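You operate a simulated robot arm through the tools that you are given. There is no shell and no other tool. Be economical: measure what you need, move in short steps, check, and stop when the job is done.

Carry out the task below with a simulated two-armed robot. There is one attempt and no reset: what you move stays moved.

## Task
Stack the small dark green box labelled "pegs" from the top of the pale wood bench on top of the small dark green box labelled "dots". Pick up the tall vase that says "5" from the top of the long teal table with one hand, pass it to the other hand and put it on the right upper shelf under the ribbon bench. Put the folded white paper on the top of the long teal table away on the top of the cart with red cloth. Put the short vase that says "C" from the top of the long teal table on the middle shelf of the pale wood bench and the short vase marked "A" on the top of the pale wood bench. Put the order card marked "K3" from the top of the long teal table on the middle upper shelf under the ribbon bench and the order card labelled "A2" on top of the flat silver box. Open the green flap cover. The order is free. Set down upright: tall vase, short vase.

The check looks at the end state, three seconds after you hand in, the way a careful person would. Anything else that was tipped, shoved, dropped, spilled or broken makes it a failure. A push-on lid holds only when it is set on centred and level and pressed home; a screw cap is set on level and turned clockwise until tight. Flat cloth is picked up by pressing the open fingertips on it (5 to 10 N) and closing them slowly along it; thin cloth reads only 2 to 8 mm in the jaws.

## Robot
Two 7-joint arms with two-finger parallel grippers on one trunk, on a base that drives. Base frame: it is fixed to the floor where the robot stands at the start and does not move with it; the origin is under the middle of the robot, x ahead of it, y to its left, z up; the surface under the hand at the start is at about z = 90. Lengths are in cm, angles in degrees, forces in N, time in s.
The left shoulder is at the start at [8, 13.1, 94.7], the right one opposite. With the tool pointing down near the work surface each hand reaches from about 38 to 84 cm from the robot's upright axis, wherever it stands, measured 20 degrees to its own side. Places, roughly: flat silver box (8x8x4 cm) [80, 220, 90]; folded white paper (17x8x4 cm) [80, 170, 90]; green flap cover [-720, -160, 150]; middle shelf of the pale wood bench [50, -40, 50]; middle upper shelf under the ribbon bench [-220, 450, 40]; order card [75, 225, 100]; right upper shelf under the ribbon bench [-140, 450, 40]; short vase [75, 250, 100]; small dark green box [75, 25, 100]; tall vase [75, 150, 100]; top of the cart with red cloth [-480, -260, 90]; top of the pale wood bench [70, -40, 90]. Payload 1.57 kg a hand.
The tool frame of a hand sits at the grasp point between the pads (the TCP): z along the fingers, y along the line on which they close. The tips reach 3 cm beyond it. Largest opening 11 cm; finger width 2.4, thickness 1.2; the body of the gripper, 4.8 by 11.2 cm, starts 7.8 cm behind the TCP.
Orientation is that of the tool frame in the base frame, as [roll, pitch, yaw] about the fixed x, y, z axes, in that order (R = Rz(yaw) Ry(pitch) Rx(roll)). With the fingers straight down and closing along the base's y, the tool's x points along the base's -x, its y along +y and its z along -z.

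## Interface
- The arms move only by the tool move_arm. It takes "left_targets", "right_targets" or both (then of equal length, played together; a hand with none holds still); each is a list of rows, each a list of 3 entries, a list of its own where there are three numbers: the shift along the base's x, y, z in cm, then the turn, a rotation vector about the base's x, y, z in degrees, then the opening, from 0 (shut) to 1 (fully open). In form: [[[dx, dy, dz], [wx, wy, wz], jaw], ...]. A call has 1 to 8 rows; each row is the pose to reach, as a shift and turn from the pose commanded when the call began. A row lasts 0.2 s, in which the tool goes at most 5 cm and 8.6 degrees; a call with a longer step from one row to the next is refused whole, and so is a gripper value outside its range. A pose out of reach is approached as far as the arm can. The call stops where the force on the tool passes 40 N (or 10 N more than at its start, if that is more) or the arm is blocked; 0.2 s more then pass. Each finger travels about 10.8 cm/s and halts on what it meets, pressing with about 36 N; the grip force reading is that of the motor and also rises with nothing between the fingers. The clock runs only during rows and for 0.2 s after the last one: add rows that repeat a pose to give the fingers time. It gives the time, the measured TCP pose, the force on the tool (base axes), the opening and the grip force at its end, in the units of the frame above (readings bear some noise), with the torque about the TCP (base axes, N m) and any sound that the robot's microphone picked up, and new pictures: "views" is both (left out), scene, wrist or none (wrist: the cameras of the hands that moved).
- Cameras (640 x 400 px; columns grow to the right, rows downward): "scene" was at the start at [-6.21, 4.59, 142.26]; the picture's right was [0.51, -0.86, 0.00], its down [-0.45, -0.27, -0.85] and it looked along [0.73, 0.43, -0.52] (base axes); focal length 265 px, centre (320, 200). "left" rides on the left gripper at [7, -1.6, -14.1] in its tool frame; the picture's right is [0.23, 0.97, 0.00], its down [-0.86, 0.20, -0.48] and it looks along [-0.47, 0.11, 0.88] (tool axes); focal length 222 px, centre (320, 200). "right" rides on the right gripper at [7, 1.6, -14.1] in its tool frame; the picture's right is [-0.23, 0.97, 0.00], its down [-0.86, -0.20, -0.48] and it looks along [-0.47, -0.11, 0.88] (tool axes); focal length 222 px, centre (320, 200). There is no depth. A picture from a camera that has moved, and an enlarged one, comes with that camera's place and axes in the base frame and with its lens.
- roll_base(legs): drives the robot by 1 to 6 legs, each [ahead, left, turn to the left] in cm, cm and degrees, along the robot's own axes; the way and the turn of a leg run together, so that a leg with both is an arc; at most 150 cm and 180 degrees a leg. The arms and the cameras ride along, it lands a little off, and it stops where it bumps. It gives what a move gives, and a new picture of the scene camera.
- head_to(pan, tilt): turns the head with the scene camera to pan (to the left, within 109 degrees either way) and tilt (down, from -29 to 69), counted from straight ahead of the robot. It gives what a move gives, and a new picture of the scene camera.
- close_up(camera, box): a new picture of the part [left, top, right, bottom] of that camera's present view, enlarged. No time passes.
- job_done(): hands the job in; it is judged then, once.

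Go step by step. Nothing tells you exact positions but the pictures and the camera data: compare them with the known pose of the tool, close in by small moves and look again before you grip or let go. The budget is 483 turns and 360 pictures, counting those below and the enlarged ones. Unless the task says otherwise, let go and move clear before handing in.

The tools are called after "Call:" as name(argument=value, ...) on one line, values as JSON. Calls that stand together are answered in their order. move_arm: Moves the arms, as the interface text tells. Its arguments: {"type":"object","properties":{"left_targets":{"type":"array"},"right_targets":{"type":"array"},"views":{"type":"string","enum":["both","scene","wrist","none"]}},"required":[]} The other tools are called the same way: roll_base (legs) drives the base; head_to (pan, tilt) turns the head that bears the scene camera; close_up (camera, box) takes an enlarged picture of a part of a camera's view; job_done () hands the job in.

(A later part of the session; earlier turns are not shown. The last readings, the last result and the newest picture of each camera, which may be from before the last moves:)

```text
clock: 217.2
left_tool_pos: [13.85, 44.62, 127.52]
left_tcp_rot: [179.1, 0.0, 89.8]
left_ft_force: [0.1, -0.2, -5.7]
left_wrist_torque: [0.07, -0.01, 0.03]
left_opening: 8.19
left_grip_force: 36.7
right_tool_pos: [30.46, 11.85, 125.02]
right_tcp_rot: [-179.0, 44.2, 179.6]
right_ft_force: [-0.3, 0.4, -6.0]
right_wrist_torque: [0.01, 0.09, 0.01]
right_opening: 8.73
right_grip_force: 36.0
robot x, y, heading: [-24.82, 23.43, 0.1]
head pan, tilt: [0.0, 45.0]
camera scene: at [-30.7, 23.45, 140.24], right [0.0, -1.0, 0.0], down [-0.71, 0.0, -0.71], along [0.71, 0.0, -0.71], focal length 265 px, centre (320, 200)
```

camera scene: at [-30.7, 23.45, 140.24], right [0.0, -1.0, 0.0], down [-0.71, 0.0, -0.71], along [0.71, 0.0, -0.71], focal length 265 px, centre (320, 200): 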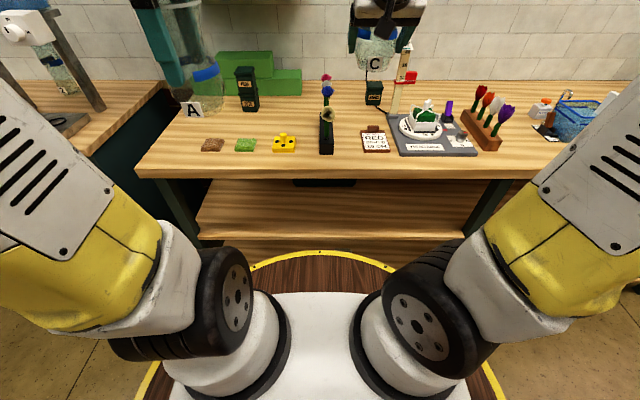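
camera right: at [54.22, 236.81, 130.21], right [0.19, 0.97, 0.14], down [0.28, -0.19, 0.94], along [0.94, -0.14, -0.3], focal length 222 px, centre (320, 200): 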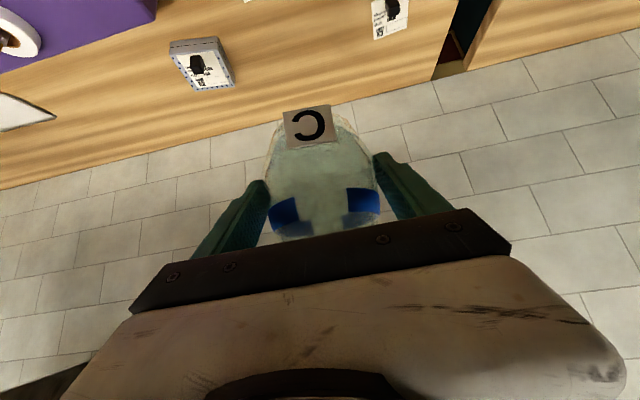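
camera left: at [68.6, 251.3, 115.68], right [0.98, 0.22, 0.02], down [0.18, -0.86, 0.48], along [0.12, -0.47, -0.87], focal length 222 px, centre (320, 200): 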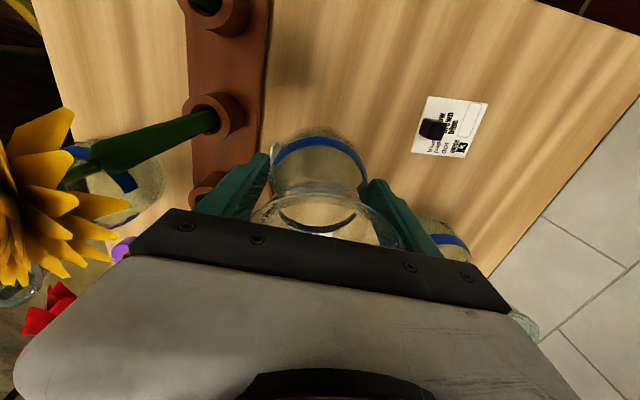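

Call:
close_up(camera="scene", box=[180, 160, 480, 260])

```text
2.13 times, centred on (330, 210) of scene
camera zoom: at [-30.7, 23.45, 140.24], right [0.0, -1.0, 0.0], down [-0.71, 0.0, -0.71], along [0.71, 0.0, -0.71], focal length 566 px, centre (299, 179)
```

zoom: 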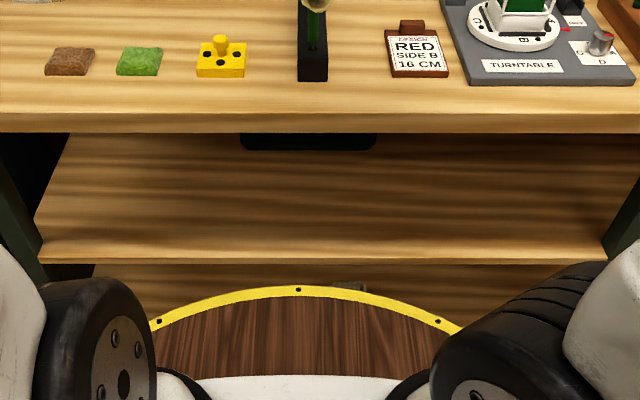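

Call:
roll_base(legs=[[24, 1, 0]])

Call:
move_arm(left_targets=[[[4, -1, 0], [0, 0, 0], 0.35], [[8, -2, 0], [0, 0, 0], 0.35], [[12, -3.5, -1], [0, 0, 0], 0.35], [[16, -5, -2], [0, 0, 0], 0.35], [[19, -6.5, -4], [0, 0, 0], 0.35], [[20, -7, -8], [0, 0, 0], 0.35], [[20, -7, -12], [0, 0, 0], 0.35]], views="both")

```text
clock: 219.0
left_tool_pos: [37.98, 45.62, 127.48]
left_tcp_rot: [179.0, 0.1, 89.7]
left_ft_force: [-0.1, 0.0, -5.5]
left_wrist_torque: [0.04, -0.03, 0.0]
left_opening: 8.16
left_grip_force: 35.5
right_tool_pos: [54.48, 13.02, 125.04]
right_tcp_rot: [-178.9, 44.1, 179.4]
right_ft_force: [1.2, -0.4, -5.8]
right_wrist_torque: [-0.02, 0.04, 0.0]
right_opening: 8.73
right_grip_force: 36.4
robot x, y, heading: [-0.62, 24.47, -0.1]
head pan, tilt: [0.0, 45.0]
camera scene: at [-6.65, 24.49, 140.24], right [0.0, -1.0, 0.0], down [-0.71, 0.0, -0.71], along [0.71, 0.0, -0.71], focal length 265 px, centre (320, 200)
```

scene: 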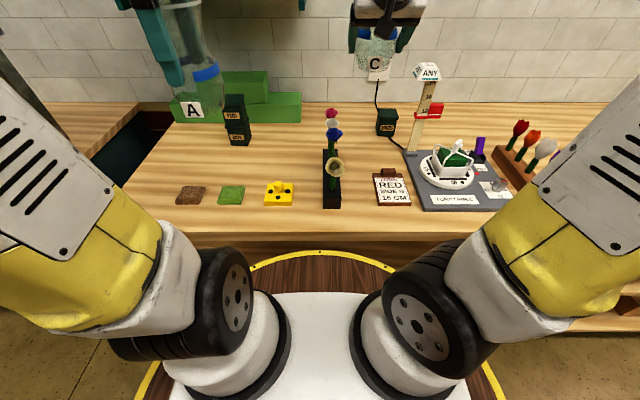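

```text
clock: 220.6
left_tool_pos: [57.93, 38.54, 115.49]
left_tcp_rot: [179.0, 0.1, 89.9]
left_ft_force: [-0.4, 0.0, -5.6]
left_wrist_torque: [0.02, 0.04, 0.01]
left_opening: 8.23
left_grip_force: 36.5
right_tool_pos: [54.54, 12.93, 124.93]
right_tcp_rot: [-178.9, 44.0, 179.5]
right_ft_force: [0.0, 0.2, -5.2]
right_wrist_torque: [0.03, 0.07, 0.01]
right_opening: 8.71
right_grip_force: 36.3
robot x, y, heading: [-1.0, 24.81, 0.2]
head pan, tilt: [0.0, 45.0]
camera scene: at [-6.63, 24.48, 140.24], right [0.0, -1.0, 0.0], down [-0.71, 0.0, -0.71], along [0.71, 0.0, -0.71], focal length 265 px, centre (320, 200)
camera left: at [56.14, 45.72, 129.63], right [0.97, 0.22, 0.02], down [0.19, -0.85, 0.48], along [0.12, -0.47, -0.88], focal length 222 px, centre (320, 200)
```

scene: 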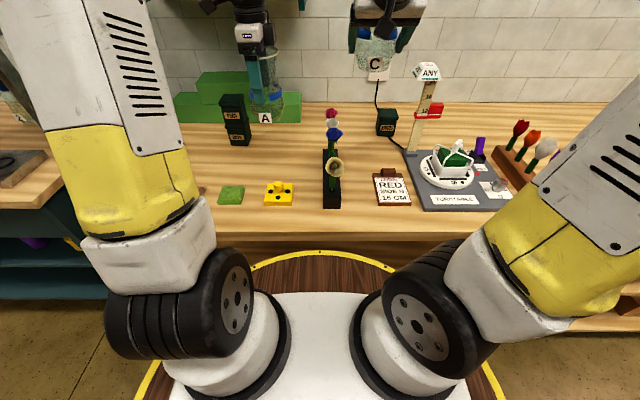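
left: 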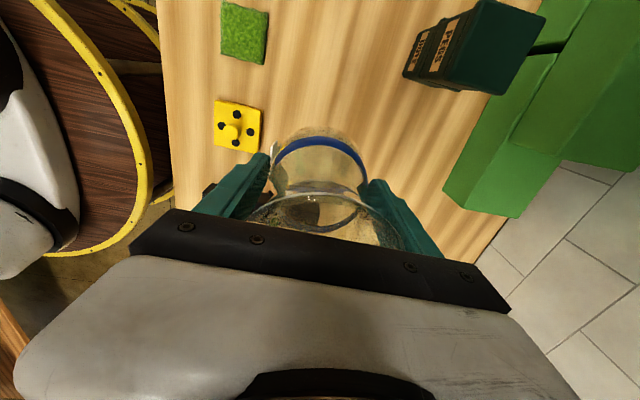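

Call:
move_arm(left_targets=[[[0, 0, -4], [0, 0, 0], 0.35], [[0, 0, -8], [0, 0, 0], 0.35], [[0, 0, -12], [0, 0, 0], 0.35], [[0, 0, -14.5], [0, 0, 0], 0.35], [[0, 0, -15.6], [0, 0, 0], 0.35]], views="wrist")

```text
clock: 221.8
left_tool_pos: [57.88, 38.5, 99.86]
left_tcp_rot: [179.0, 0.2, 89.7]
left_ft_force: [0.3, 0.3, -6.0]
left_wrist_torque: [0.0, 0.0, 0.0]
left_opening: 8.19
left_grip_force: 35.8
right_tool_pos: [54.52, 13.04, 124.99]
right_tcp_rot: [-179.0, 44.1, 179.5]
right_ft_force: [0.9, 0.3, -6.5]
right_wrist_torque: [0.01, 0.04, 0.0]
right_opening: 8.76
right_grip_force: 35.9
robot x, y, heading: [-0.9, 24.47, -0.0]
head pan, tilt: [0.0, 45.0]
camera left: at [56.12, 45.65, 114.03], right [0.97, 0.22, 0.02], down [0.19, -0.85, 0.48], along [0.12, -0.47, -0.87], focal length 222 px, centre (320, 200)
```

left: 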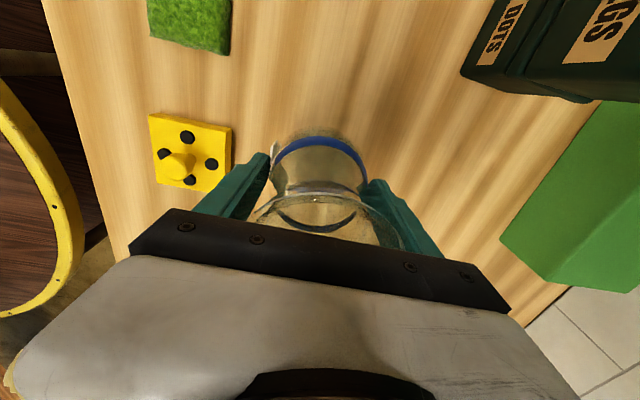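

Call:
move_arm(left_targets=[[[0, 0, -0.4], [0, 0, 0], 0.35], [[0, 0, -0.8], [0, 0, 0], 0.35], [[0, 0, -1.1], [0, 0, 0], 0.35]], views="none")

```text
clock: 222.6
left_tool_pos: [57.82, 38.53, 98.98]
left_tcp_rot: [178.8, 0.1, 89.7]
left_ft_force: [-5.4, 1.3, 24.4]
left_wrist_torque: [-0.11, 1.41, -0.13]
left_opening: 8.16
left_grip_force: 36.0
right_tool_pos: [54.52, 12.87, 124.87]
right_tcp_rot: [-178.8, 44.1, 179.5]
right_ft_force: [0.5, 0.5, -5.8]
right_wrist_torque: [-0.05, 0.07, 0.01]
right_opening: 8.77
right_grip_force: 36.4
robot x, y, heading: [-0.86, 24.4, -0.0]
head pan, tilt: [0.0, 45.0]
```

Call:
move_arm(left_targets=[[[0, 0, 0.25], [0, 0, 0], 0.75], [[0, 0, 0.25], [0, 0, 0], 0.85], [[0, 0, 0.25], [0, 0, 0], 1], [[0, 0, 0.25], [0, 0, 0], 1], [[0, 0, 3], [0, 0, 0], 1], [[0, 0, 7], [0, 0, 0], 1], [[0, 0, 11], [0, 0, 0], 1], [[0, 0, 15], [0, 0, 0], 1]], views="both")

```text
clock: 224.4
left_tool_pos: [57.77, 38.46, 113.86]
left_tcp_rot: [179.0, 0.1, 89.7]
left_ft_force: [-0.4, 0.6, -0.2]
left_wrist_torque: [0.01, -0.01, 0.03]
left_opening: 11.01
left_grip_force: 0.0
right_tool_pos: [54.51, 12.9, 124.87]
right_tcp_rot: [-178.9, 44.1, 179.4]
right_ft_force: [-0.2, -0.1, -6.1]
right_wrist_torque: [-0.02, 0.09, 0.03]
right_opening: 8.72
right_grip_force: 36.2
robot x, y, heading: [-0.85, 24.55, 0.2]
head pan, tilt: [0.0, 45.0]
camera scene: at [-6.62, 24.49, 140.24], right [0.0, -1.0, 0.0], down [-0.71, 0.0, -0.71], along [0.71, 0.0, -0.71], focal length 265 px, centre (320, 200)
camera left: at [55.98, 45.62, 128.13], right [0.97, 0.22, 0.02], down [0.19, -0.85, 0.48], along [0.12, -0.47, -0.88], focal length 222 px, centre (320, 200)
```

scene: 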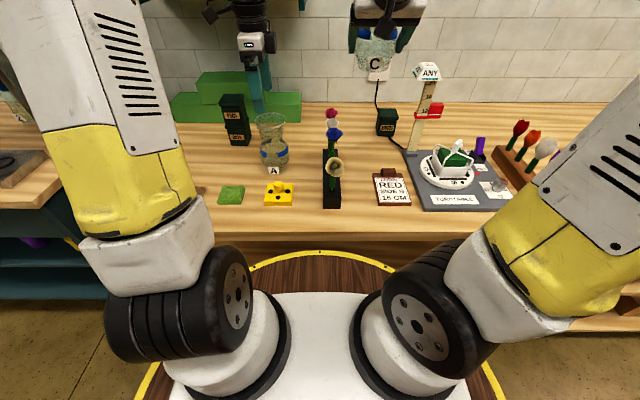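
left: 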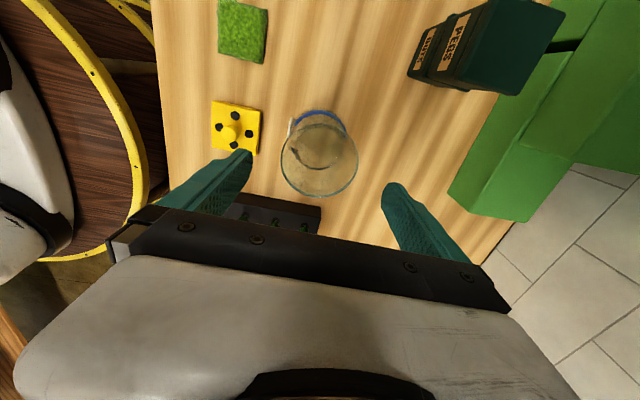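

Call:
move_arm(left_targets=[[[-1, 0, 4.5], [0, 0, 0], 1], [[-2, 0, 9], [0, 0, 0], 1], [[-5, 0, 12], [0, 0, 0], 1], [[-9, 1, 13], [0, 0, 0], 1], [[-13, 2, 13], [0, 0, 0], 1], [[-17, 4, 13], [0, 0, 0], 1], [[-21, 6, 13], [0, 0, 0], 1]], views="none")

Call:
roll_base(legs=[[-60, 0, 0]])

```text
clock: 226.0
left_tool_pos: [36.69, 44.44, 126.76]
left_tcp_rot: [179.1, 0.2, 89.7]
left_ft_force: [0.1, 0.0, 0.0]
left_wrist_torque: [0.0, 0.05, -0.02]
left_opening: 10.97
left_grip_force: 0.1
right_tool_pos: [54.52, 12.89, 124.88]
right_tcp_rot: [-178.8, 44.1, 179.4]
right_ft_force: [0.9, 0.3, -5.6]
right_wrist_torque: [-0.02, 0.07, 0.02]
right_opening: 8.71
right_grip_force: 35.9
robot x, y, heading: [-0.85, 24.46, -0.1]
head pan, tilt: [0.0, 45.0]
```

```text
clock: 229.4
left_tool_pos: [-23.22, 44.44, 126.7]
left_tcp_rot: [179.1, 0.1, 89.4]
left_ft_force: [0.3, 0.2, -0.3]
left_wrist_torque: [-0.02, 0.04, -0.01]
left_opening: 11.0
left_grip_force: 0.0
right_tool_pos: [-5.48, 12.74, 125.04]
right_tcp_rot: [-178.9, 44.1, 179.2]
right_ft_force: [0.1, 0.2, -5.7]
right_wrist_torque: [0.03, 0.07, -0.01]
right_opening: 8.71
right_grip_force: 35.8
robot x, y, heading: [-61.11, 24.55, -0.1]
head pan, tilt: [0.0, 45.0]
camera scene: at [-66.57, 24.61, 140.24], right [0.0, -1.0, 0.0], down [-0.71, 0.0, -0.71], along [0.71, 0.0, -0.71], focal length 265 px, centre (320, 200)
```

scene: 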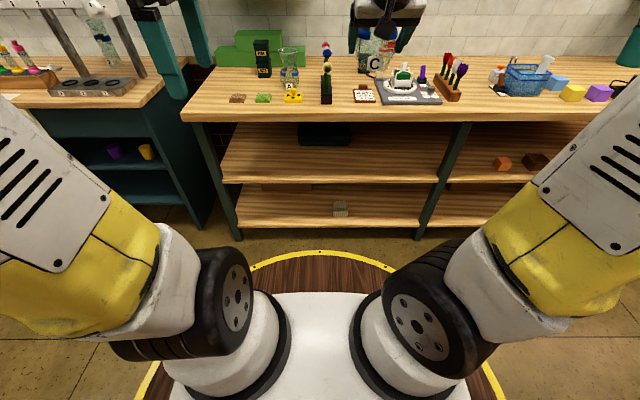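

Call:
close_up(camera="scene", box=[180, 90, 480, 250])

```text
2.13 times, centred on (330, 170) of scene
camera zoom: at [-66.57, 24.61, 140.24], right [0.0, -1.0, 0.0], down [-0.71, 0.0, -0.71], along [0.71, 0.0, -0.71], focal length 566 px, centre (299, 264)
```

zoom: 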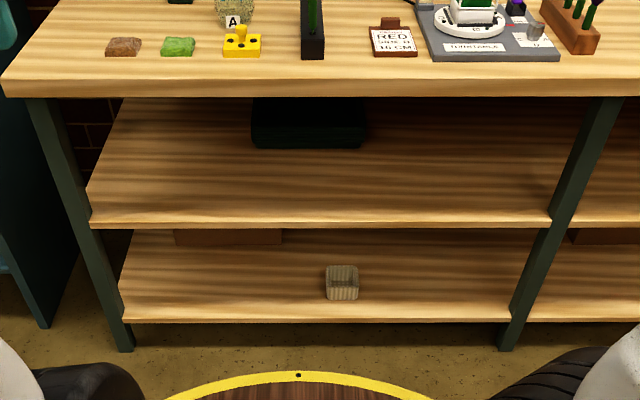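

Call:
move_arm(right_targets=[[[3, 0, -4], [0, 0, 0], 0.4], [[6, 0, -8], [0, 0, 0], 0.4], [[9, 0, -12], [0, 0, 0], 0.4], [[12, 0, -16], [0, 0, 0], 0.4], [[15, 0, -20], [0, 0, 0], 0.4], [[18, 0, -24], [0, 0, 0], 0.4], [[21, 0, -28], [0, 0, 0], 0.4], [[23, 0, -32], [0, 0, 0], 0.4]], views="none")

Call:
move_arm(right_targets=[[[1, 0, -4], [0, 0, 0], 0.4], [[2, 0, -8], [0, 0, 0], 0.4], [[3, 0, -12], [0, 0, 0], 0.4], [[3, 0, -16], [0, 0, 0], 0.4], [[3, 0, -20], [0, 0, 0], 0.4], [[3, 0, -24], [0, 0, 0], 0.4], [[3, 0, -28], [0, 0, 0], 0.4], [[3, 0, -31], [0, 0, 0], 0.4]], views="both")

```text
clock: 231.2
left_tool_pos: [-23.34, 44.32, 126.76]
left_tcp_rot: [179.0, 0.1, 89.3]
left_ft_force: [-0.3, 0.1, 0.3]
left_wrist_torque: [0.02, -0.06, 0.02]
left_opening: 10.99
left_grip_force: 0.0
right_tool_pos: [17.5, 12.84, 92.72]
right_tcp_rot: [-178.9, 44.2, 179.2]
right_ft_force: [-1.4, 0.0, -5.8]
right_wrist_torque: [-0.01, 0.07, 0.03]
right_opening: 8.73
right_grip_force: 35.9
robot x, y, heading: [-60.78, 24.72, -0.2]
head pan, tilt: [0.0, 45.0]
```

```text
clock: 233.0
left_tool_pos: [-23.2, 44.41, 126.9]
left_tcp_rot: [179.0, 0.1, 89.5]
left_ft_force: [-0.5, -1.3, 0.0]
left_wrist_torque: [-0.02, -0.02, -0.02]
left_opening: 10.97
left_grip_force: 0.0
right_tool_pos: [20.61, 12.8, 61.81]
right_tcp_rot: [-178.9, 44.2, 179.4]
right_ft_force: [0.9, 1.2, -5.1]
right_wrist_torque: [0.01, 0.12, -0.01]
right_opening: 8.71
right_grip_force: 36.1
robot x, y, heading: [-60.56, 24.6, -0.0]
head pan, tilt: [0.0, 45.0]
camera scene: at [-66.57, 24.61, 140.24], right [0.0, -1.0, 0.0], down [-0.71, 0.0, -0.71], along [0.71, 0.0, -0.71], focal length 265 px, centre (320, 200)
camera right: at [5.76, 15.0, 67.0], right [0.19, 0.97, 0.14], down [0.27, -0.19, 0.94], along [0.94, -0.14, -0.3], focal length 222 px, centre (320, 200)
```

scene: 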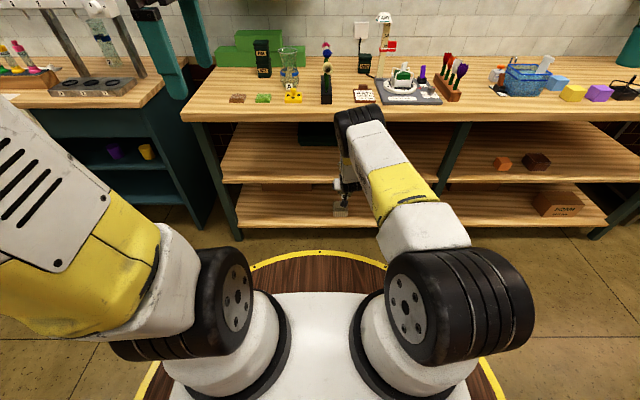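
right: 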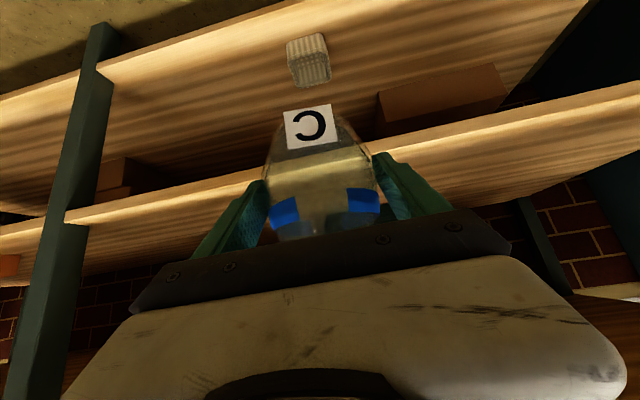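

Call:
move_arm(right_targets=[[[2, 0, 0], [0, 0, 0], 0.4], [[4, 0, 0], [0, 0, 0], 0.4], [[6, 0, 0], [0, 0, 0], 0.4]], views="scene")

```text
clock: 233.8
left_tool_pos: [-23.12, 44.47, 126.83]
left_tcp_rot: [178.9, 0.0, 89.4]
left_ft_force: [0.2, 0.3, 0.8]
left_wrist_torque: [0.0, 0.01, -0.01]
left_opening: 11.02
left_grip_force: 0.0
right_tool_pos: [26.64, 12.81, 61.9]
right_tcp_rot: [-178.9, 44.1, 179.2]
right_ft_force: [-0.2, 0.9, -5.4]
right_wrist_torque: [-0.03, 0.09, 0.02]
right_opening: 8.72
right_grip_force: 36.4
robot x, y, heading: [-60.97, 24.83, -0.4]
head pan, tilt: [0.0, 45.0]
camera scene: at [-66.56, 24.61, 140.24], right [0.0, -1.0, 0.0], down [-0.71, 0.0, -0.71], along [0.71, 0.0, -0.71], focal length 265 px, centre (320, 200)
```

scene: 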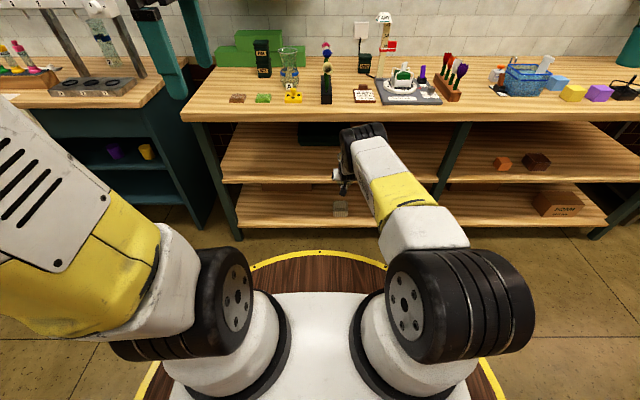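

Call:
move_arm(right_targets=[[[1.5, 0, -1], [0, 0, 0], 0.4], [[3, 0, -2], [0, 0, 0], 0.4], [[4.5, 0, -3], [0, 0, 0], 0.4], [[6, 0, -3], [0, 0, 0], 0.4]], views="scene")

```text
clock: 234.8
left_tool_pos: [-23.21, 44.42, 126.74]
left_tcp_rot: [179.0, 0.2, 89.3]
left_ft_force: [0.6, 0.3, 0.3]
left_wrist_torque: [0.01, -0.05, 0.01]
left_opening: 11.02
left_grip_force: 0.0
right_tool_pos: [30.13, 12.84, 59.35]
right_tcp_rot: [-178.8, 44.1, 179.1]
right_ft_force: [-0.6, -0.1, -5.1]
right_wrist_torque: [0.02, 0.07, 0.02]
right_opening: 8.74
right_grip_force: 36.1
right hand out of reach, approached as far as the arm can: row 3, 4
robot x, y, heading: [-61.0, 24.57, -0.1]
head pan, tilt: [0.0, 45.0]
camera scene: at [-66.55, 24.61, 140.24], right [0.0, -1.0, 0.0], down [-0.71, 0.0, -0.71], along [0.71, 0.0, -0.71], focal length 265 px, centre (320, 200)
```

scene: 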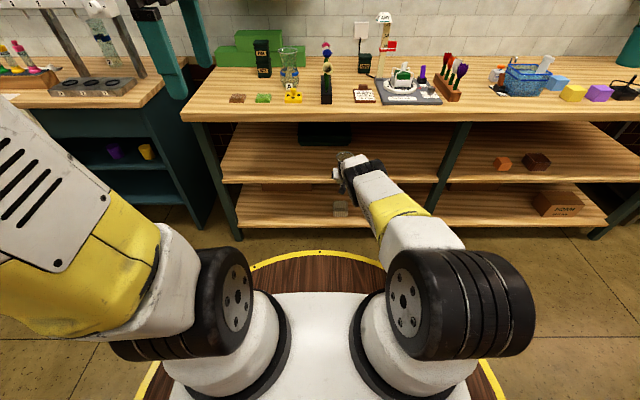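

Call:
close_up(camera="right", box=[0, 0, 640, 400])

```text
1.00 times, centred on (320, 200) of right (not enlarged: the box is as wide or as high as the picture)
camera zoom: at [15.44, 14.97, 64.61], right [0.19, 0.97, 0.14], down [0.28, -0.19, 0.94], along [0.94, -0.14, -0.31], focal length 222 px, centre (320, 200)
```

zoom: 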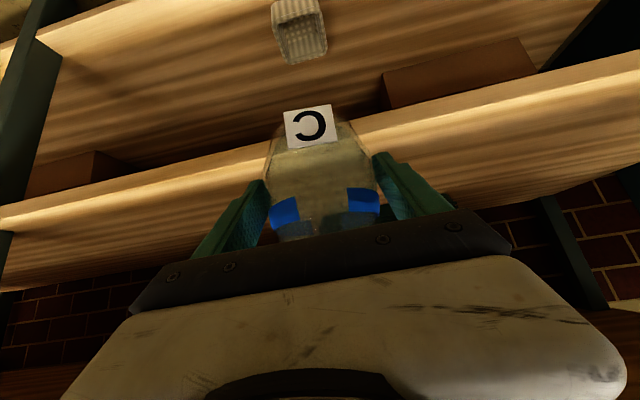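

Call:
move_arm(right_targets=[[[-0.5, 0, 1], [0, 0, 0], 0.4], [[-0.8, 0, 2.2], [0, 0, 0], 0.4]], views="none")

Call:
roll_base(legs=[[8, 0, 0]])

Call:
close_up(camera="right", box=[0, 0, 640, 400])

```text
clock: 235.4
left_tool_pos: [-23.15, 44.37, 126.75]
left_tcp_rot: [178.9, 0.1, 89.4]
left_ft_force: [0.7, 0.0, 0.2]
left_wrist_torque: [-0.01, 0.0, -0.02]
left_opening: 11.0
left_grip_force: 0.1
right_tool_pos: [29.41, 12.83, 61.48]
right_tcp_rot: [-179.0, 44.2, 179.2]
right_ft_force: [-0.3, -0.1, -5.9]
right_wrist_torque: [0.01, 0.06, 0.0]
right_opening: 8.72
right_grip_force: 35.9
robot x, y, heading: [-60.67, 24.32, -0.1]
head pan, tilt: [0.0, 45.0]
```

```text
clock: 236.4
left_tool_pos: [-15.16, 44.38, 126.8]
left_tcp_rot: [178.9, 0.0, 89.4]
left_ft_force: [-0.8, 0.3, 0.6]
left_wrist_torque: [0.03, -0.04, -0.01]
left_opening: 10.98
left_grip_force: 0.1
right_tool_pos: [37.54, 12.77, 61.69]
right_tcp_rot: [-178.9, 44.1, 179.4]
right_ft_force: [0.1, 0.9, -6.3]
right_wrist_torque: [0.0, 0.1, 0.02]
right_opening: 8.72
right_grip_force: 35.8
robot x, y, heading: [-52.89, 24.87, -0.1]
head pan, tilt: [0.0, 45.0]
camera scene: at [-58.53, 24.58, 140.24], right [0.0, -1.0, 0.0], down [-0.71, 0.0, -0.71], along [0.71, 0.0, -0.71], focal length 265 px, centre (320, 200)
```

scene: 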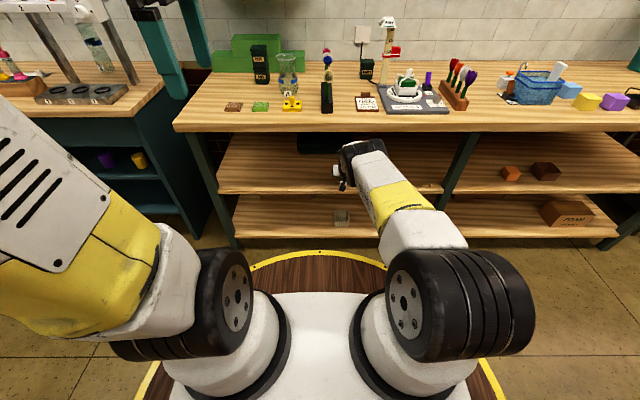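

```text
1.00 times, centred on (320, 200) of right (not enlarged: the box is as wide or as high as the picture)
camera zoom: at [22.71, 15.03, 66.79], right [0.19, 0.97, 0.14], down [0.28, -0.19, 0.94], along [0.94, -0.14, -0.3], focal length 222 px, centre (320, 200)
```

zoom: 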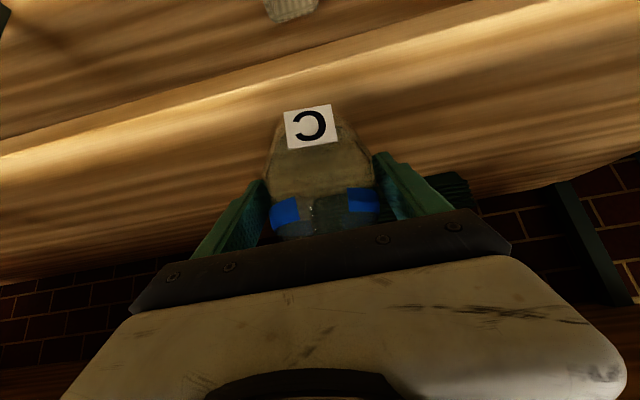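

Call:
move_arm(right_targets=[[[0.7, 0, -1.5], [0, 0, 0], 0.4], [[1.3, 0, -3], [0, 0, 0], 0.4]], views="none")

Call:
roll_base(legs=[[4, 0, 0]])

Call:
close_up(camera="scene", box=[220, 80, 480, 260])

```text
clock: 237.1
left_tool_pos: [-15.09, 44.5, 126.82]
left_tcp_rot: [179.0, 0.0, 89.6]
left_ft_force: [0.2, 0.1, -0.2]
left_wrist_torque: [0.01, 0.0, 0.0]
left_opening: 11.03
left_grip_force: 0.0
right_tool_pos: [38.52, 12.75, 59.36]
right_tcp_rot: [-179.0, 44.1, 179.3]
right_ft_force: [0.7, 0.1, -5.5]
right_wrist_torque: [-0.01, 0.08, 0.0]
right_opening: 8.72
right_grip_force: 35.8
right hand out of reach, approached as far as the arm can: row 2
robot x, y, heading: [-52.58, 24.15, -0.0]
head pan, tilt: [0.0, 45.0]
```

```text
clock: 237.9
left_tool_pos: [-11.23, 44.39, 126.8]
left_tcp_rot: [179.0, 0.2, 89.5]
left_ft_force: [0.6, -0.8, -0.3]
left_wrist_torque: [-0.01, -0.02, 0.02]
left_opening: 10.99
left_grip_force: 0.1
right_tool_pos: [42.46, 13.0, 59.22]
right_tcp_rot: [-178.9, 44.1, 179.3]
right_ft_force: [-0.3, 0.0, -6.1]
right_wrist_torque: [0.02, 0.05, 0.0]
right_opening: 8.72
right_grip_force: 36.1
robot x, y, heading: [-48.79, 24.31, -0.3]
head pan, tilt: [0.0, 45.0]
camera scene: at [-54.51, 24.56, 140.24], right [0.0, -1.0, 0.0], down [-0.71, 0.0, -0.71], along [0.71, 0.0, -0.71], focal length 265 px, centre (320, 200)
```

scene: 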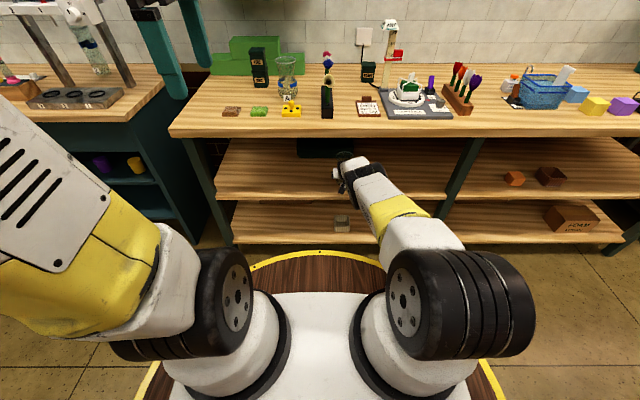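

```text
2.22 times, centred on (350, 170) of scene
camera zoom: at [-54.51, 24.56, 140.24], right [0.0, -1.0, 0.0], down [-0.71, 0.0, -0.71], along [0.71, 0.0, -0.71], focal length 590 px, centre (253, 267)
```

zoom: 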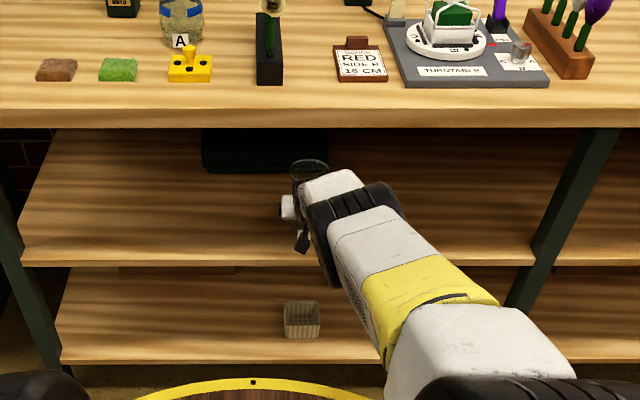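

Call:
move_arm(right_targets=[[[-0.3, 0, -0.8], [0, 0, 0], 0.4], [[-0.5, 0, -1.6], [0, 0, 0], 0.4], [[-0.7, 0, -2.2], [0, 0, 0], 0.4]], views="wrist")

```text
clock: 238.7
left_tool_pos: [-11.23, 44.4, 126.93]
left_tcp_rot: [179.0, 0.1, 89.6]
left_ft_force: [0.2, -0.5, -0.3]
left_wrist_torque: [0.0, -0.05, 0.03]
left_opening: 11.01
left_grip_force: 0.0
right_tool_pos: [41.9, 12.96, 57.58]
right_tcp_rot: [-178.8, 44.5, 179.3]
right_ft_force: [1.2, -2.1, 8.3]
right_wrist_torque: [-0.13, -0.58, -0.08]
right_opening: 8.75
right_grip_force: 35.8
robot x, y, heading: [-48.4, 24.46, -0.2]
head pan, tilt: [0.0, 45.0]
camera right: at [27.06, 15.12, 62.67], right [0.19, 0.97, 0.15], down [0.27, -0.19, 0.94], along [0.94, -0.14, -0.3], focal length 222 px, centre (320, 200)
```

right: 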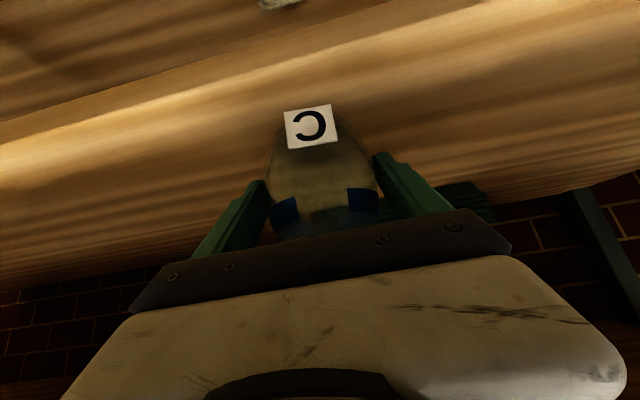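

Call:
move_arm(right_targets=[[[0, 0, 0.2], [0, 0, 0], 0.82], [[0, 0, 0.2], [0, 0, 0], 0.9], [[0, 0, 0.2], [0, 0, 0], 1], [[0, 0, 0.2], [0, 0, 0], 1], [[0, 0, 0.2], [0, 0, 0], 1]], views="wrist")

```text
clock: 239.9
left_tool_pos: [-11.06, 44.36, 126.81]
left_tcp_rot: [179.0, 0.2, 89.4]
left_ft_force: [0.1, 0.4, 0.2]
left_wrist_torque: [0.0, -0.01, -0.01]
left_opening: 11.0
left_grip_force: 0.1
right_tool_pos: [41.74, 12.94, 57.24]
right_tcp_rot: [-178.9, 44.0, 179.4]
right_ft_force: [-0.1, 0.3, -0.9]
right_wrist_torque: [-0.04, -0.1, -0.02]
right_opening: 11.01
right_grip_force: 0.0
robot x, y, heading: [-48.9, 24.71, -0.2]
head pan, tilt: [0.0, 45.0]
camera right: at [26.95, 15.1, 62.56], right [0.19, 0.97, 0.14], down [0.28, -0.19, 0.94], along [0.94, -0.14, -0.3], focal length 222 px, centre (320, 200)
```

right: 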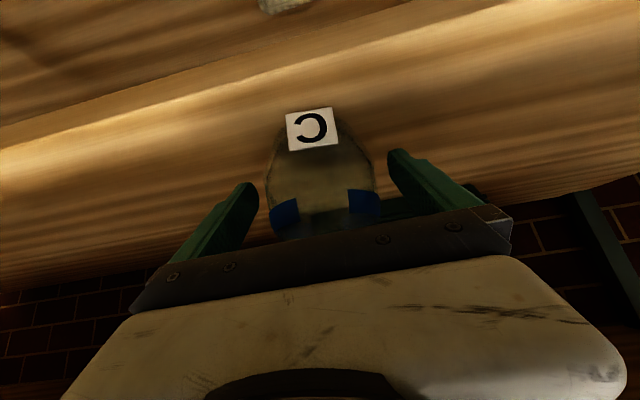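

Call:
move_arm(right_targets=[[[-2, 0, 1], [0, 0, 0], 1], [[-4, 0, 2], [0, 0, 0], 1], [[-7, 0, 3], [0, 0, 0], 1], [[-10, 0, 4], [0, 0, 0], 1], [[-13, 0, 4], [0, 0, 0], 1]], views="wrist")

```text
clock: 241.1
left_tool_pos: [-11.11, 44.31, 126.82]
left_tcp_rot: [179.1, 0.2, 89.6]
left_ft_force: [-0.2, -1.2, 0.1]
left_wrist_torque: [0.02, 0.01, -0.02]
left_opening: 11.02
left_grip_force: 0.0
right_tool_pos: [28.69, 12.94, 61.3]
right_tcp_rot: [-178.8, 44.1, 179.3]
right_ft_force: [-0.5, -1.0, 0.0]
right_wrist_torque: [0.0, -0.01, 0.0]
right_opening: 10.99
right_grip_force: 0.0
robot x, y, heading: [-48.78, 24.34, -0.1]
head pan, tilt: [0.0, 45.0]
camera right: at [13.85, 15.1, 66.57], right [0.19, 0.97, 0.14], down [0.28, -0.19, 0.94], along [0.94, -0.14, -0.3], focal length 222 px, centre (320, 200)
```

right: 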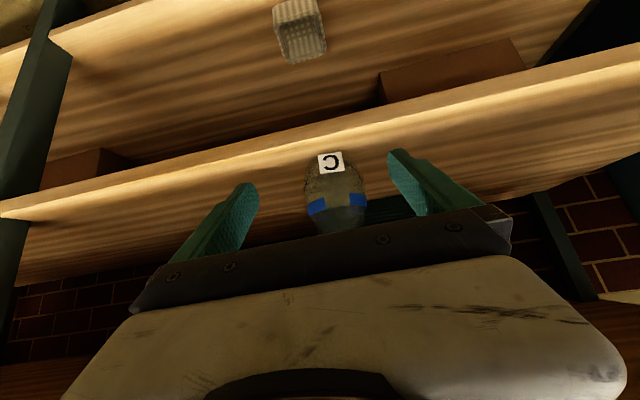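

C stands upright on the middle shelf. I back off, raise and straighten the right arm, then go for the paper and K3.

Call:
roll_base(legs=[[-35, 0, 0]])

Call:
move_arm(right_targets=[[[-2, 0, 4], [0, 0, 0], 1], [[-4, 0, 8], [0, 6, 0], 1], [[-6, 0, 12], [0, 12, 0], 1], [[-8, 0, 16], [0, 18, 0], 1], [[-10, 0, 20], [0, 24, 0], 1], [[-12, 0, 24], [0, 30, 0], 1], [[-14, 0, 28], [0, 36, 0], 1], [[-16, 0, 32], [0, 44, 0], 1]], left_targets=[[[0, 0, 0], [0, 0, 8], 1], [[0, 0, 0], [0, 0, 16], 1], [[0, 0, 0], [0, 0, 24], 1], [[0, 0, 0], [0, 0, 32], 1], [[0, 0, 0], [0, 0, 40], 1], [[0, 0, 0], [0, 0, 48], 1], [[0, 0, 0], [0, 0, 56], 1], [[0, 0, 0], [0, 0, 64], 1]], views="none")

Call:
move_arm(right_targets=[[[-1, -1, 4], [0, 0, 0], 1], [[-2, -2, 8], [0, 0, 0], 1], [[-3, -4, 12], [0, 0, 0], 1], [[-4, -6, 16], [0, 0, 0], 1], [[-4, -8, 20], [0, 0, 0], 1], [[-4, -10, 24], [0, 0, 0], 1], [[-4, -12, 27], [0, 0, 0], 1]], left_targets=[[[0, 0, 0], [0, 0, 8], 1], [[0, 0, 0], [0, 0, 16], 1], [[0, 0, 0], [0, 0, 24], 1], [[0, 0, 0], [0, 0, 26], 1], [[0, 0, 0], [0, 0, 26], 1], [[0, 0, 0], [0, 0, 26], 1], [[0, 0, 0], [0, 0, 26], 1]], views="none")

```text
clock: 243.2
left_tool_pos: [-50.89, 43.2, 120.63]
left_tcp_rot: [-163.0, 1.8, 84.9]
left_ft_force: [-1.5, 0.7, 0.6]
left_wrist_torque: [-0.02, -0.14, -0.01]
left_opening: 11.01
left_grip_force: 0.1
right_tool_pos: [7.47, 16.2, 79.26]
right_tcp_rot: [170.8, 62.3, 172.0]
right_ft_force: [-1.1, 0.8, -0.1]
right_wrist_torque: [-0.09, -0.04, -0.11]
right_opening: 10.98
right_grip_force: 0.1
robot x, y, heading: [-78.25, 24.54, -0.4]
head pan, tilt: [0.0, 45.0]
stopped in leg 1: the robot was blocked; the commanded pose is now the measured one
camera scene: at [-70.07, 24.9, 141.89], right [-0.01, -1.0, 0.0], down [-0.77, 0.01, -0.63], along [0.63, 0.0, -0.77], focal length 265 px, centre (320, 200)
```

scene: 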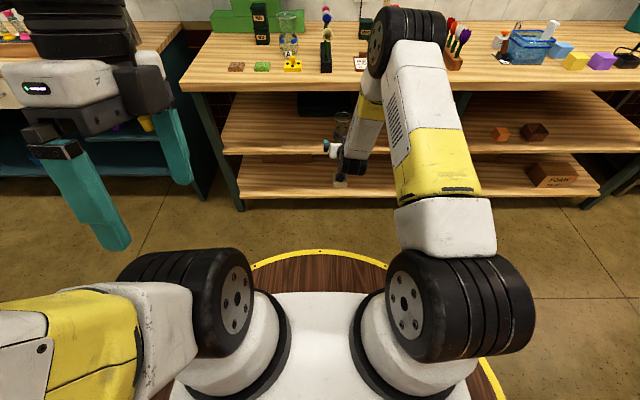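

```text
clock: 243.5
left_tool_pos: [-56.71, 43.17, 121.28]
left_tcp_rot: [-160.9, 1.1, 86.1]
left_ft_force: [139.5, 33.0, 238.1]
left_wrist_torque: [-1.39, 10.87, -0.66]
left_opening: 6.61
left_grip_force: 0.1
right_tool_pos: [5.33, 16.45, 89.8]
right_tcp_rot: [163.7, 70.7, 165.1]
right_ft_force: [2.2, 1.3, -1.9]
right_wrist_torque: [-0.03, -0.08, -0.09]
right_opening: 11.02
right_grip_force: 0.0
robot x, y, heading: [-77.89, 24.77, -0.5]
head pan, tilt: [0.0, 45.0]
stopped in row 1 (left hand): the arm was blocked; the commanded pose is now the measured one
```

```text
clock: 243.9
left_tool_pos: [-61.68, 43.37, 121.93]
left_tcp_rot: [-162.5, -0.2, 87.5]
left_ft_force: [173.5, 43.1, 204.2]
left_wrist_torque: [-0.93, -0.5, 1.07]
left_opening: 0.0
left_grip_force: 0.1
right_tool_pos: [1.61, 16.27, 100.02]
right_tcp_rot: [146.8, 78.9, 148.4]
right_ft_force: [2.6, 0.5, -0.8]
right_wrist_torque: [-0.03, -0.05, -0.05]
right_opening: 10.99
right_grip_force: 0.1
robot x, y, heading: [-77.45, 24.96, -0.5]
head pan, tilt: [0.0, 45.0]
stopped in row 1 (left hand): the arm was blocked; the commanded pose is now the measured one
```

Something blocked the robot behind and the arms got disturbed; I look before moving anything.

Call:
close_up(camera="scene", box=[0, 0, 640, 400])

Call:
close_up(camera="left", box=[0, 0, 640, 400])

Call:
close_up(camera="right", box=[0, 0, 640, 400])

```text
1.00 times, centred on (320, 200) of scene (not enlarged: the box is as wide or as high as the picture)
camera zoom: at [-70.36, 24.92, 141.75], right [-0.01, -1.0, 0.0], down [-0.77, 0.01, -0.64], along [0.64, -0.01, -0.77], focal length 265 px, centre (320, 200)
```

zoom: 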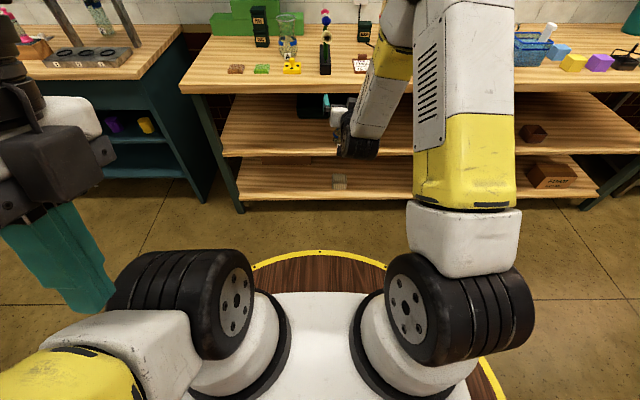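

```text
1.00 times, centred on (320, 200) of left (not enlarged: the box is as wide or as high as the picture)
camera zoom: at [-58.69, 50.37, 136.06], right [0.94, 0.19, -0.29], down [0.3, -0.87, 0.39], along [-0.18, -0.46, -0.87], focal length 222 px, centre (320, 200)
```

zoom: 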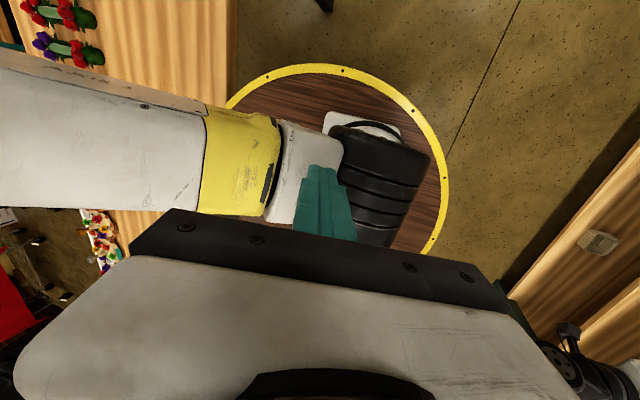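

```text
1.00 times, centred on (320, 200) of right (not enlarged: the box is as wide or as high as the picture)
camera zoom: at [-13.48, 18.24, 95.66], right [0.02, 0.94, 0.33], down [-0.33, -0.3, 0.9], along [0.95, -0.12, 0.3], focal length 222 px, centre (320, 200)
```

zoom: 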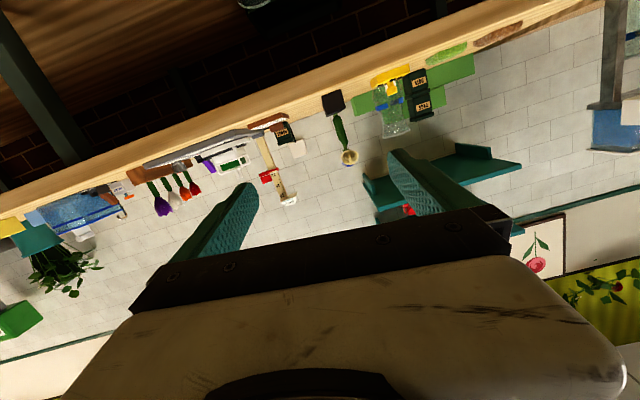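

The left elbow jammed against a table behind me. I drive forward a little to free it.

Call:
roll_base(legs=[[15, 0, 0]])

Call:
close_up(camera="left", box=[0, 0, 640, 400])

```text
clock: 244.6
left_tool_pos: [-67.54, 43.25, 121.14]
left_tcp_rot: [178.3, -1.5, 85.5]
left_ft_force: [68.4, 37.7, 71.4]
left_wrist_torque: [0.46, -1.58, 0.05]
left_opening: 1.17
left_grip_force: 0.1
right_tool_pos: [-9.61, 16.29, 115.74]
right_tcp_rot: [40.3, 78.7, 42.0]
right_ft_force: [-4.4, 0.2, 4.1]
right_wrist_torque: [0.02, 0.48, -0.1]
right_opening: 11.03
right_grip_force: 0.0
robot x, y, heading: [-75.75, 24.73, -0.9]
head pan, tilt: [0.0, 45.0]
stopped in leg 1: the robot was blocked; the commanded pose is now the measured one
camera scene: at [-72.63, 24.92, 141.51], right [-0.01, -1.0, 0.0], down [-0.75, 0.01, -0.66], along [0.66, -0.01, -0.75], focal length 265 px, centre (320, 200)
```

scene: 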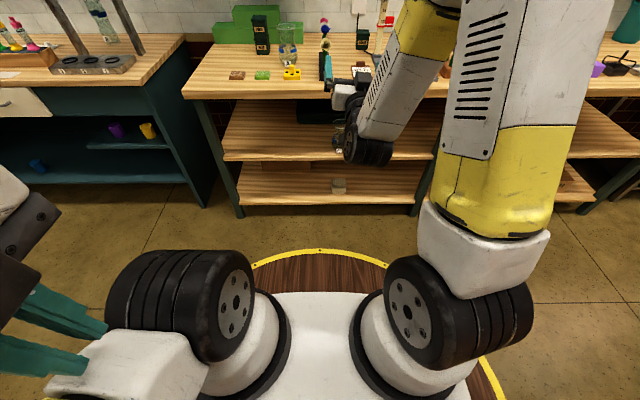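

```text
1.00 times, centred on (320, 200) of left (not enlarged: the box is as wide or as high as the picture)
camera zoom: at [-69.02, 50.03, 135.48], right [0.99, 0.15, 0.04], down [0.12, -0.88, 0.46], along [0.1, -0.45, -0.89], focal length 222 px, centre (320, 200)
```

zoom: 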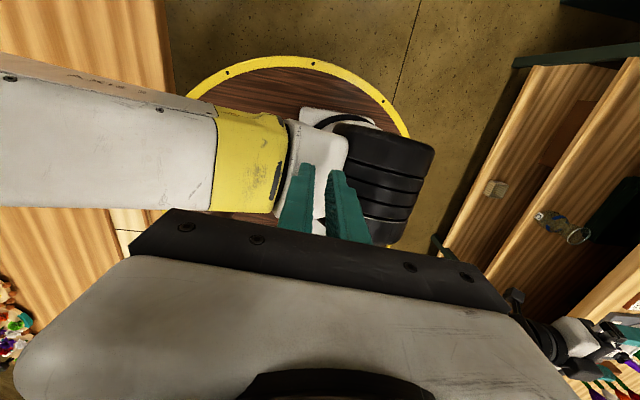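

Call:
move_arm(left_targets=[[[1, 1, 2], [0, 0, 0], 0.3], [[3, 2, 5], [0, 0, 0], 0.3], [[6, 3, 8], [0, 0, 0], 0.3]], views="both")

```text
clock: 244.9
left_tool_pos: [-68.93, 45.04, 121.11]
left_tcp_rot: [170.3, -3.3, 84.4]
left_ft_force: [4.1, -0.1, -0.5]
left_wrist_torque: [-0.03, 0.29, 0.02]
left_opening: 3.29
left_grip_force: 0.1
right_tool_pos: [-12.0, 16.47, 124.03]
right_tcp_rot: [23.8, 66.4, 24.4]
right_ft_force: [3.0, 1.1, -1.9]
right_wrist_torque: [0.04, -0.29, -0.06]
right_opening: 11.02
right_grip_force: 0.1
robot x, y, heading: [-75.12, 25.06, -0.5]
head pan, tilt: [0.0, 45.0]
stopped in row 1 (left hand): the arm was blocked; the commanded pose is now the measured one
camera scene: at [-72.05, 24.96, 141.39], right [-0.01, -1.0, 0.0], down [-0.75, 0.01, -0.66], along [0.66, -0.01, -0.75], focal length 265 px, centre (320, 200)
camera left: at [-72.33, 51.63, 135.26], right [0.98, 0.12, 0.18], down [0.03, -0.89, 0.46], along [0.21, -0.44, -0.87], focal length 222 px, centre (320, 200)
```

scene: 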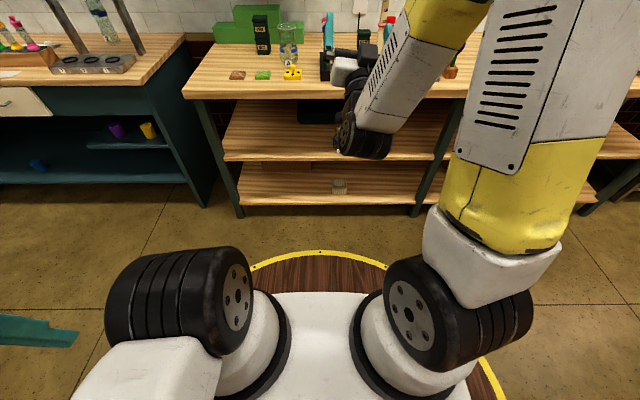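
left: 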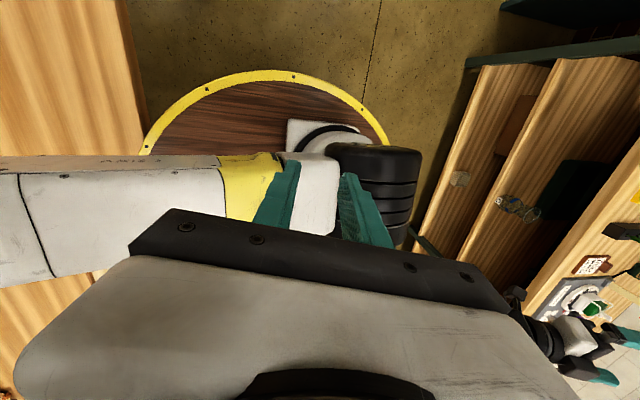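

Call:
move_arm(right_targets=[[[0, 0, 0], [0, 0, 0], 1], [[0, 0, 0], [0, 0, 0], 1], [[0, 0, 0], [0, 0, 0], 1]], views="none")

```text
clock: 245.2
left_tool_pos: [-70.11, 45.58, 122.75]
left_tcp_rot: [163.6, -5.2, 83.6]
left_ft_force: [3.7, -0.7, -1.6]
left_wrist_torque: [0.08, 0.28, 0.07]
left_opening: 3.28
left_grip_force: 0.1
right_tool_pos: [-16.06, 16.06, 132.33]
right_tcp_rot: [20.8, 53.7, 19.8]
right_ft_force: [2.6, -0.9, -2.5]
right_wrist_torque: [-0.07, -0.36, 0.03]
right_opening: 11.0
right_grip_force: 0.1
robot x, y, heading: [-74.15, 24.7, -0.6]
head pan, tilt: [0.0, 45.0]
stopped in row 1 (left hand): the arm was blocked; the commanded pose is now the measured one
```

Call:
head_to(pan=30, tilt=45)

```text
clock: 246.2
left_tool_pos: [-70.24, 45.49, 122.41]
left_tcp_rot: [164.1, -5.0, 83.8]
left_ft_force: [-0.3, 0.7, 0.3]
left_wrist_torque: [0.0, -0.03, -0.02]
left_opening: 3.29
left_grip_force: 0.0
right_tool_pos: [-15.76, 16.09, 131.32]
right_tcp_rot: [20.8, 55.1, 20.0]
right_ft_force: [0.2, 0.7, 0.1]
right_wrist_torque: [-0.01, 0.02, 0.01]
right_opening: 10.99
right_grip_force: 0.1
robot x, y, heading: [-74.76, 24.61, -0.8]
head pan, tilt: [30.0, 45.0]
camera scene: at [-73.71, 28.88, 141.35], right [0.49, -0.87, -0.03], down [-0.65, -0.35, -0.67], along [0.58, 0.35, -0.74], focal length 265 px, centre (320, 200)
```

scene: 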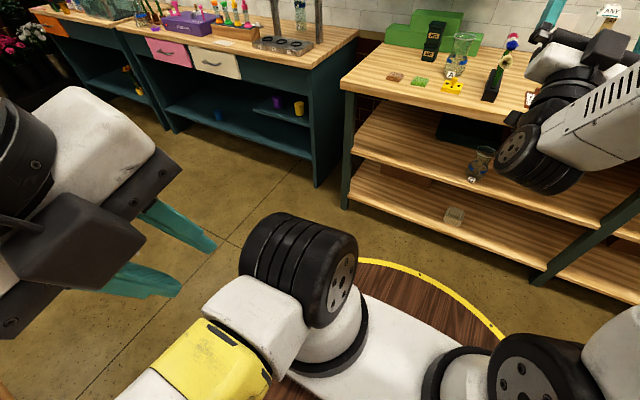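

Call:
move_arm(left_targets=[[[1.5, 0, 0.5], [0, 0, 0], 0.3], [[3, 0, 1], [0, 0, 0], 0.3]], views="both")

```text
clock: 247.0
left_tool_pos: [-71.13, 46.35, 123.56]
left_tcp_rot: [161.3, -5.8, 83.6]
left_ft_force: [1.3, -0.6, -0.4]
left_wrist_torque: [0.11, 0.16, 0.05]
left_opening: 3.3
left_grip_force: 0.0
right_tool_pos: [-21.34, 15.78, 139.0]
right_tcp_rot: [20.6, 43.3, 18.4]
right_ft_force: [1.9, -0.8, -1.0]
right_wrist_torque: [-0.06, -0.2, 0.02]
right_opening: 10.98
right_grip_force: 0.1
robot x, y, heading: [-73.72, 24.85, -0.7]
head pan, tilt: [30.0, 45.0]
stopped in row 2 (left hand): the arm was blocked; the commanded pose is now the measured one
camera scene: at [-74.15, 28.82, 141.22], right [0.49, -0.87, -0.02], down [-0.65, -0.35, -0.68], along [0.58, 0.35, -0.74], focal length 265 px, centre (320, 200)
camera left: at [-76.41, 52.8, 137.21], right [0.94, 0.09, 0.33], down [-0.06, -0.9, 0.43], along [0.34, -0.42, -0.84], focal length 222 px, centre (320, 200)
```

scene: 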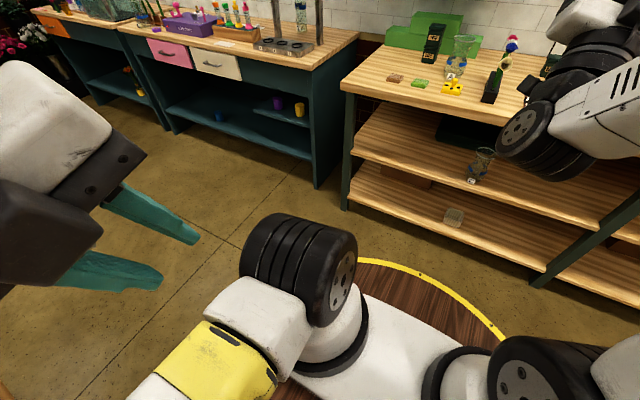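
left: 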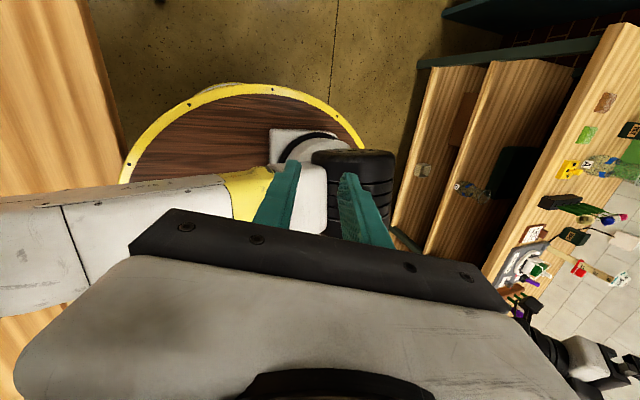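

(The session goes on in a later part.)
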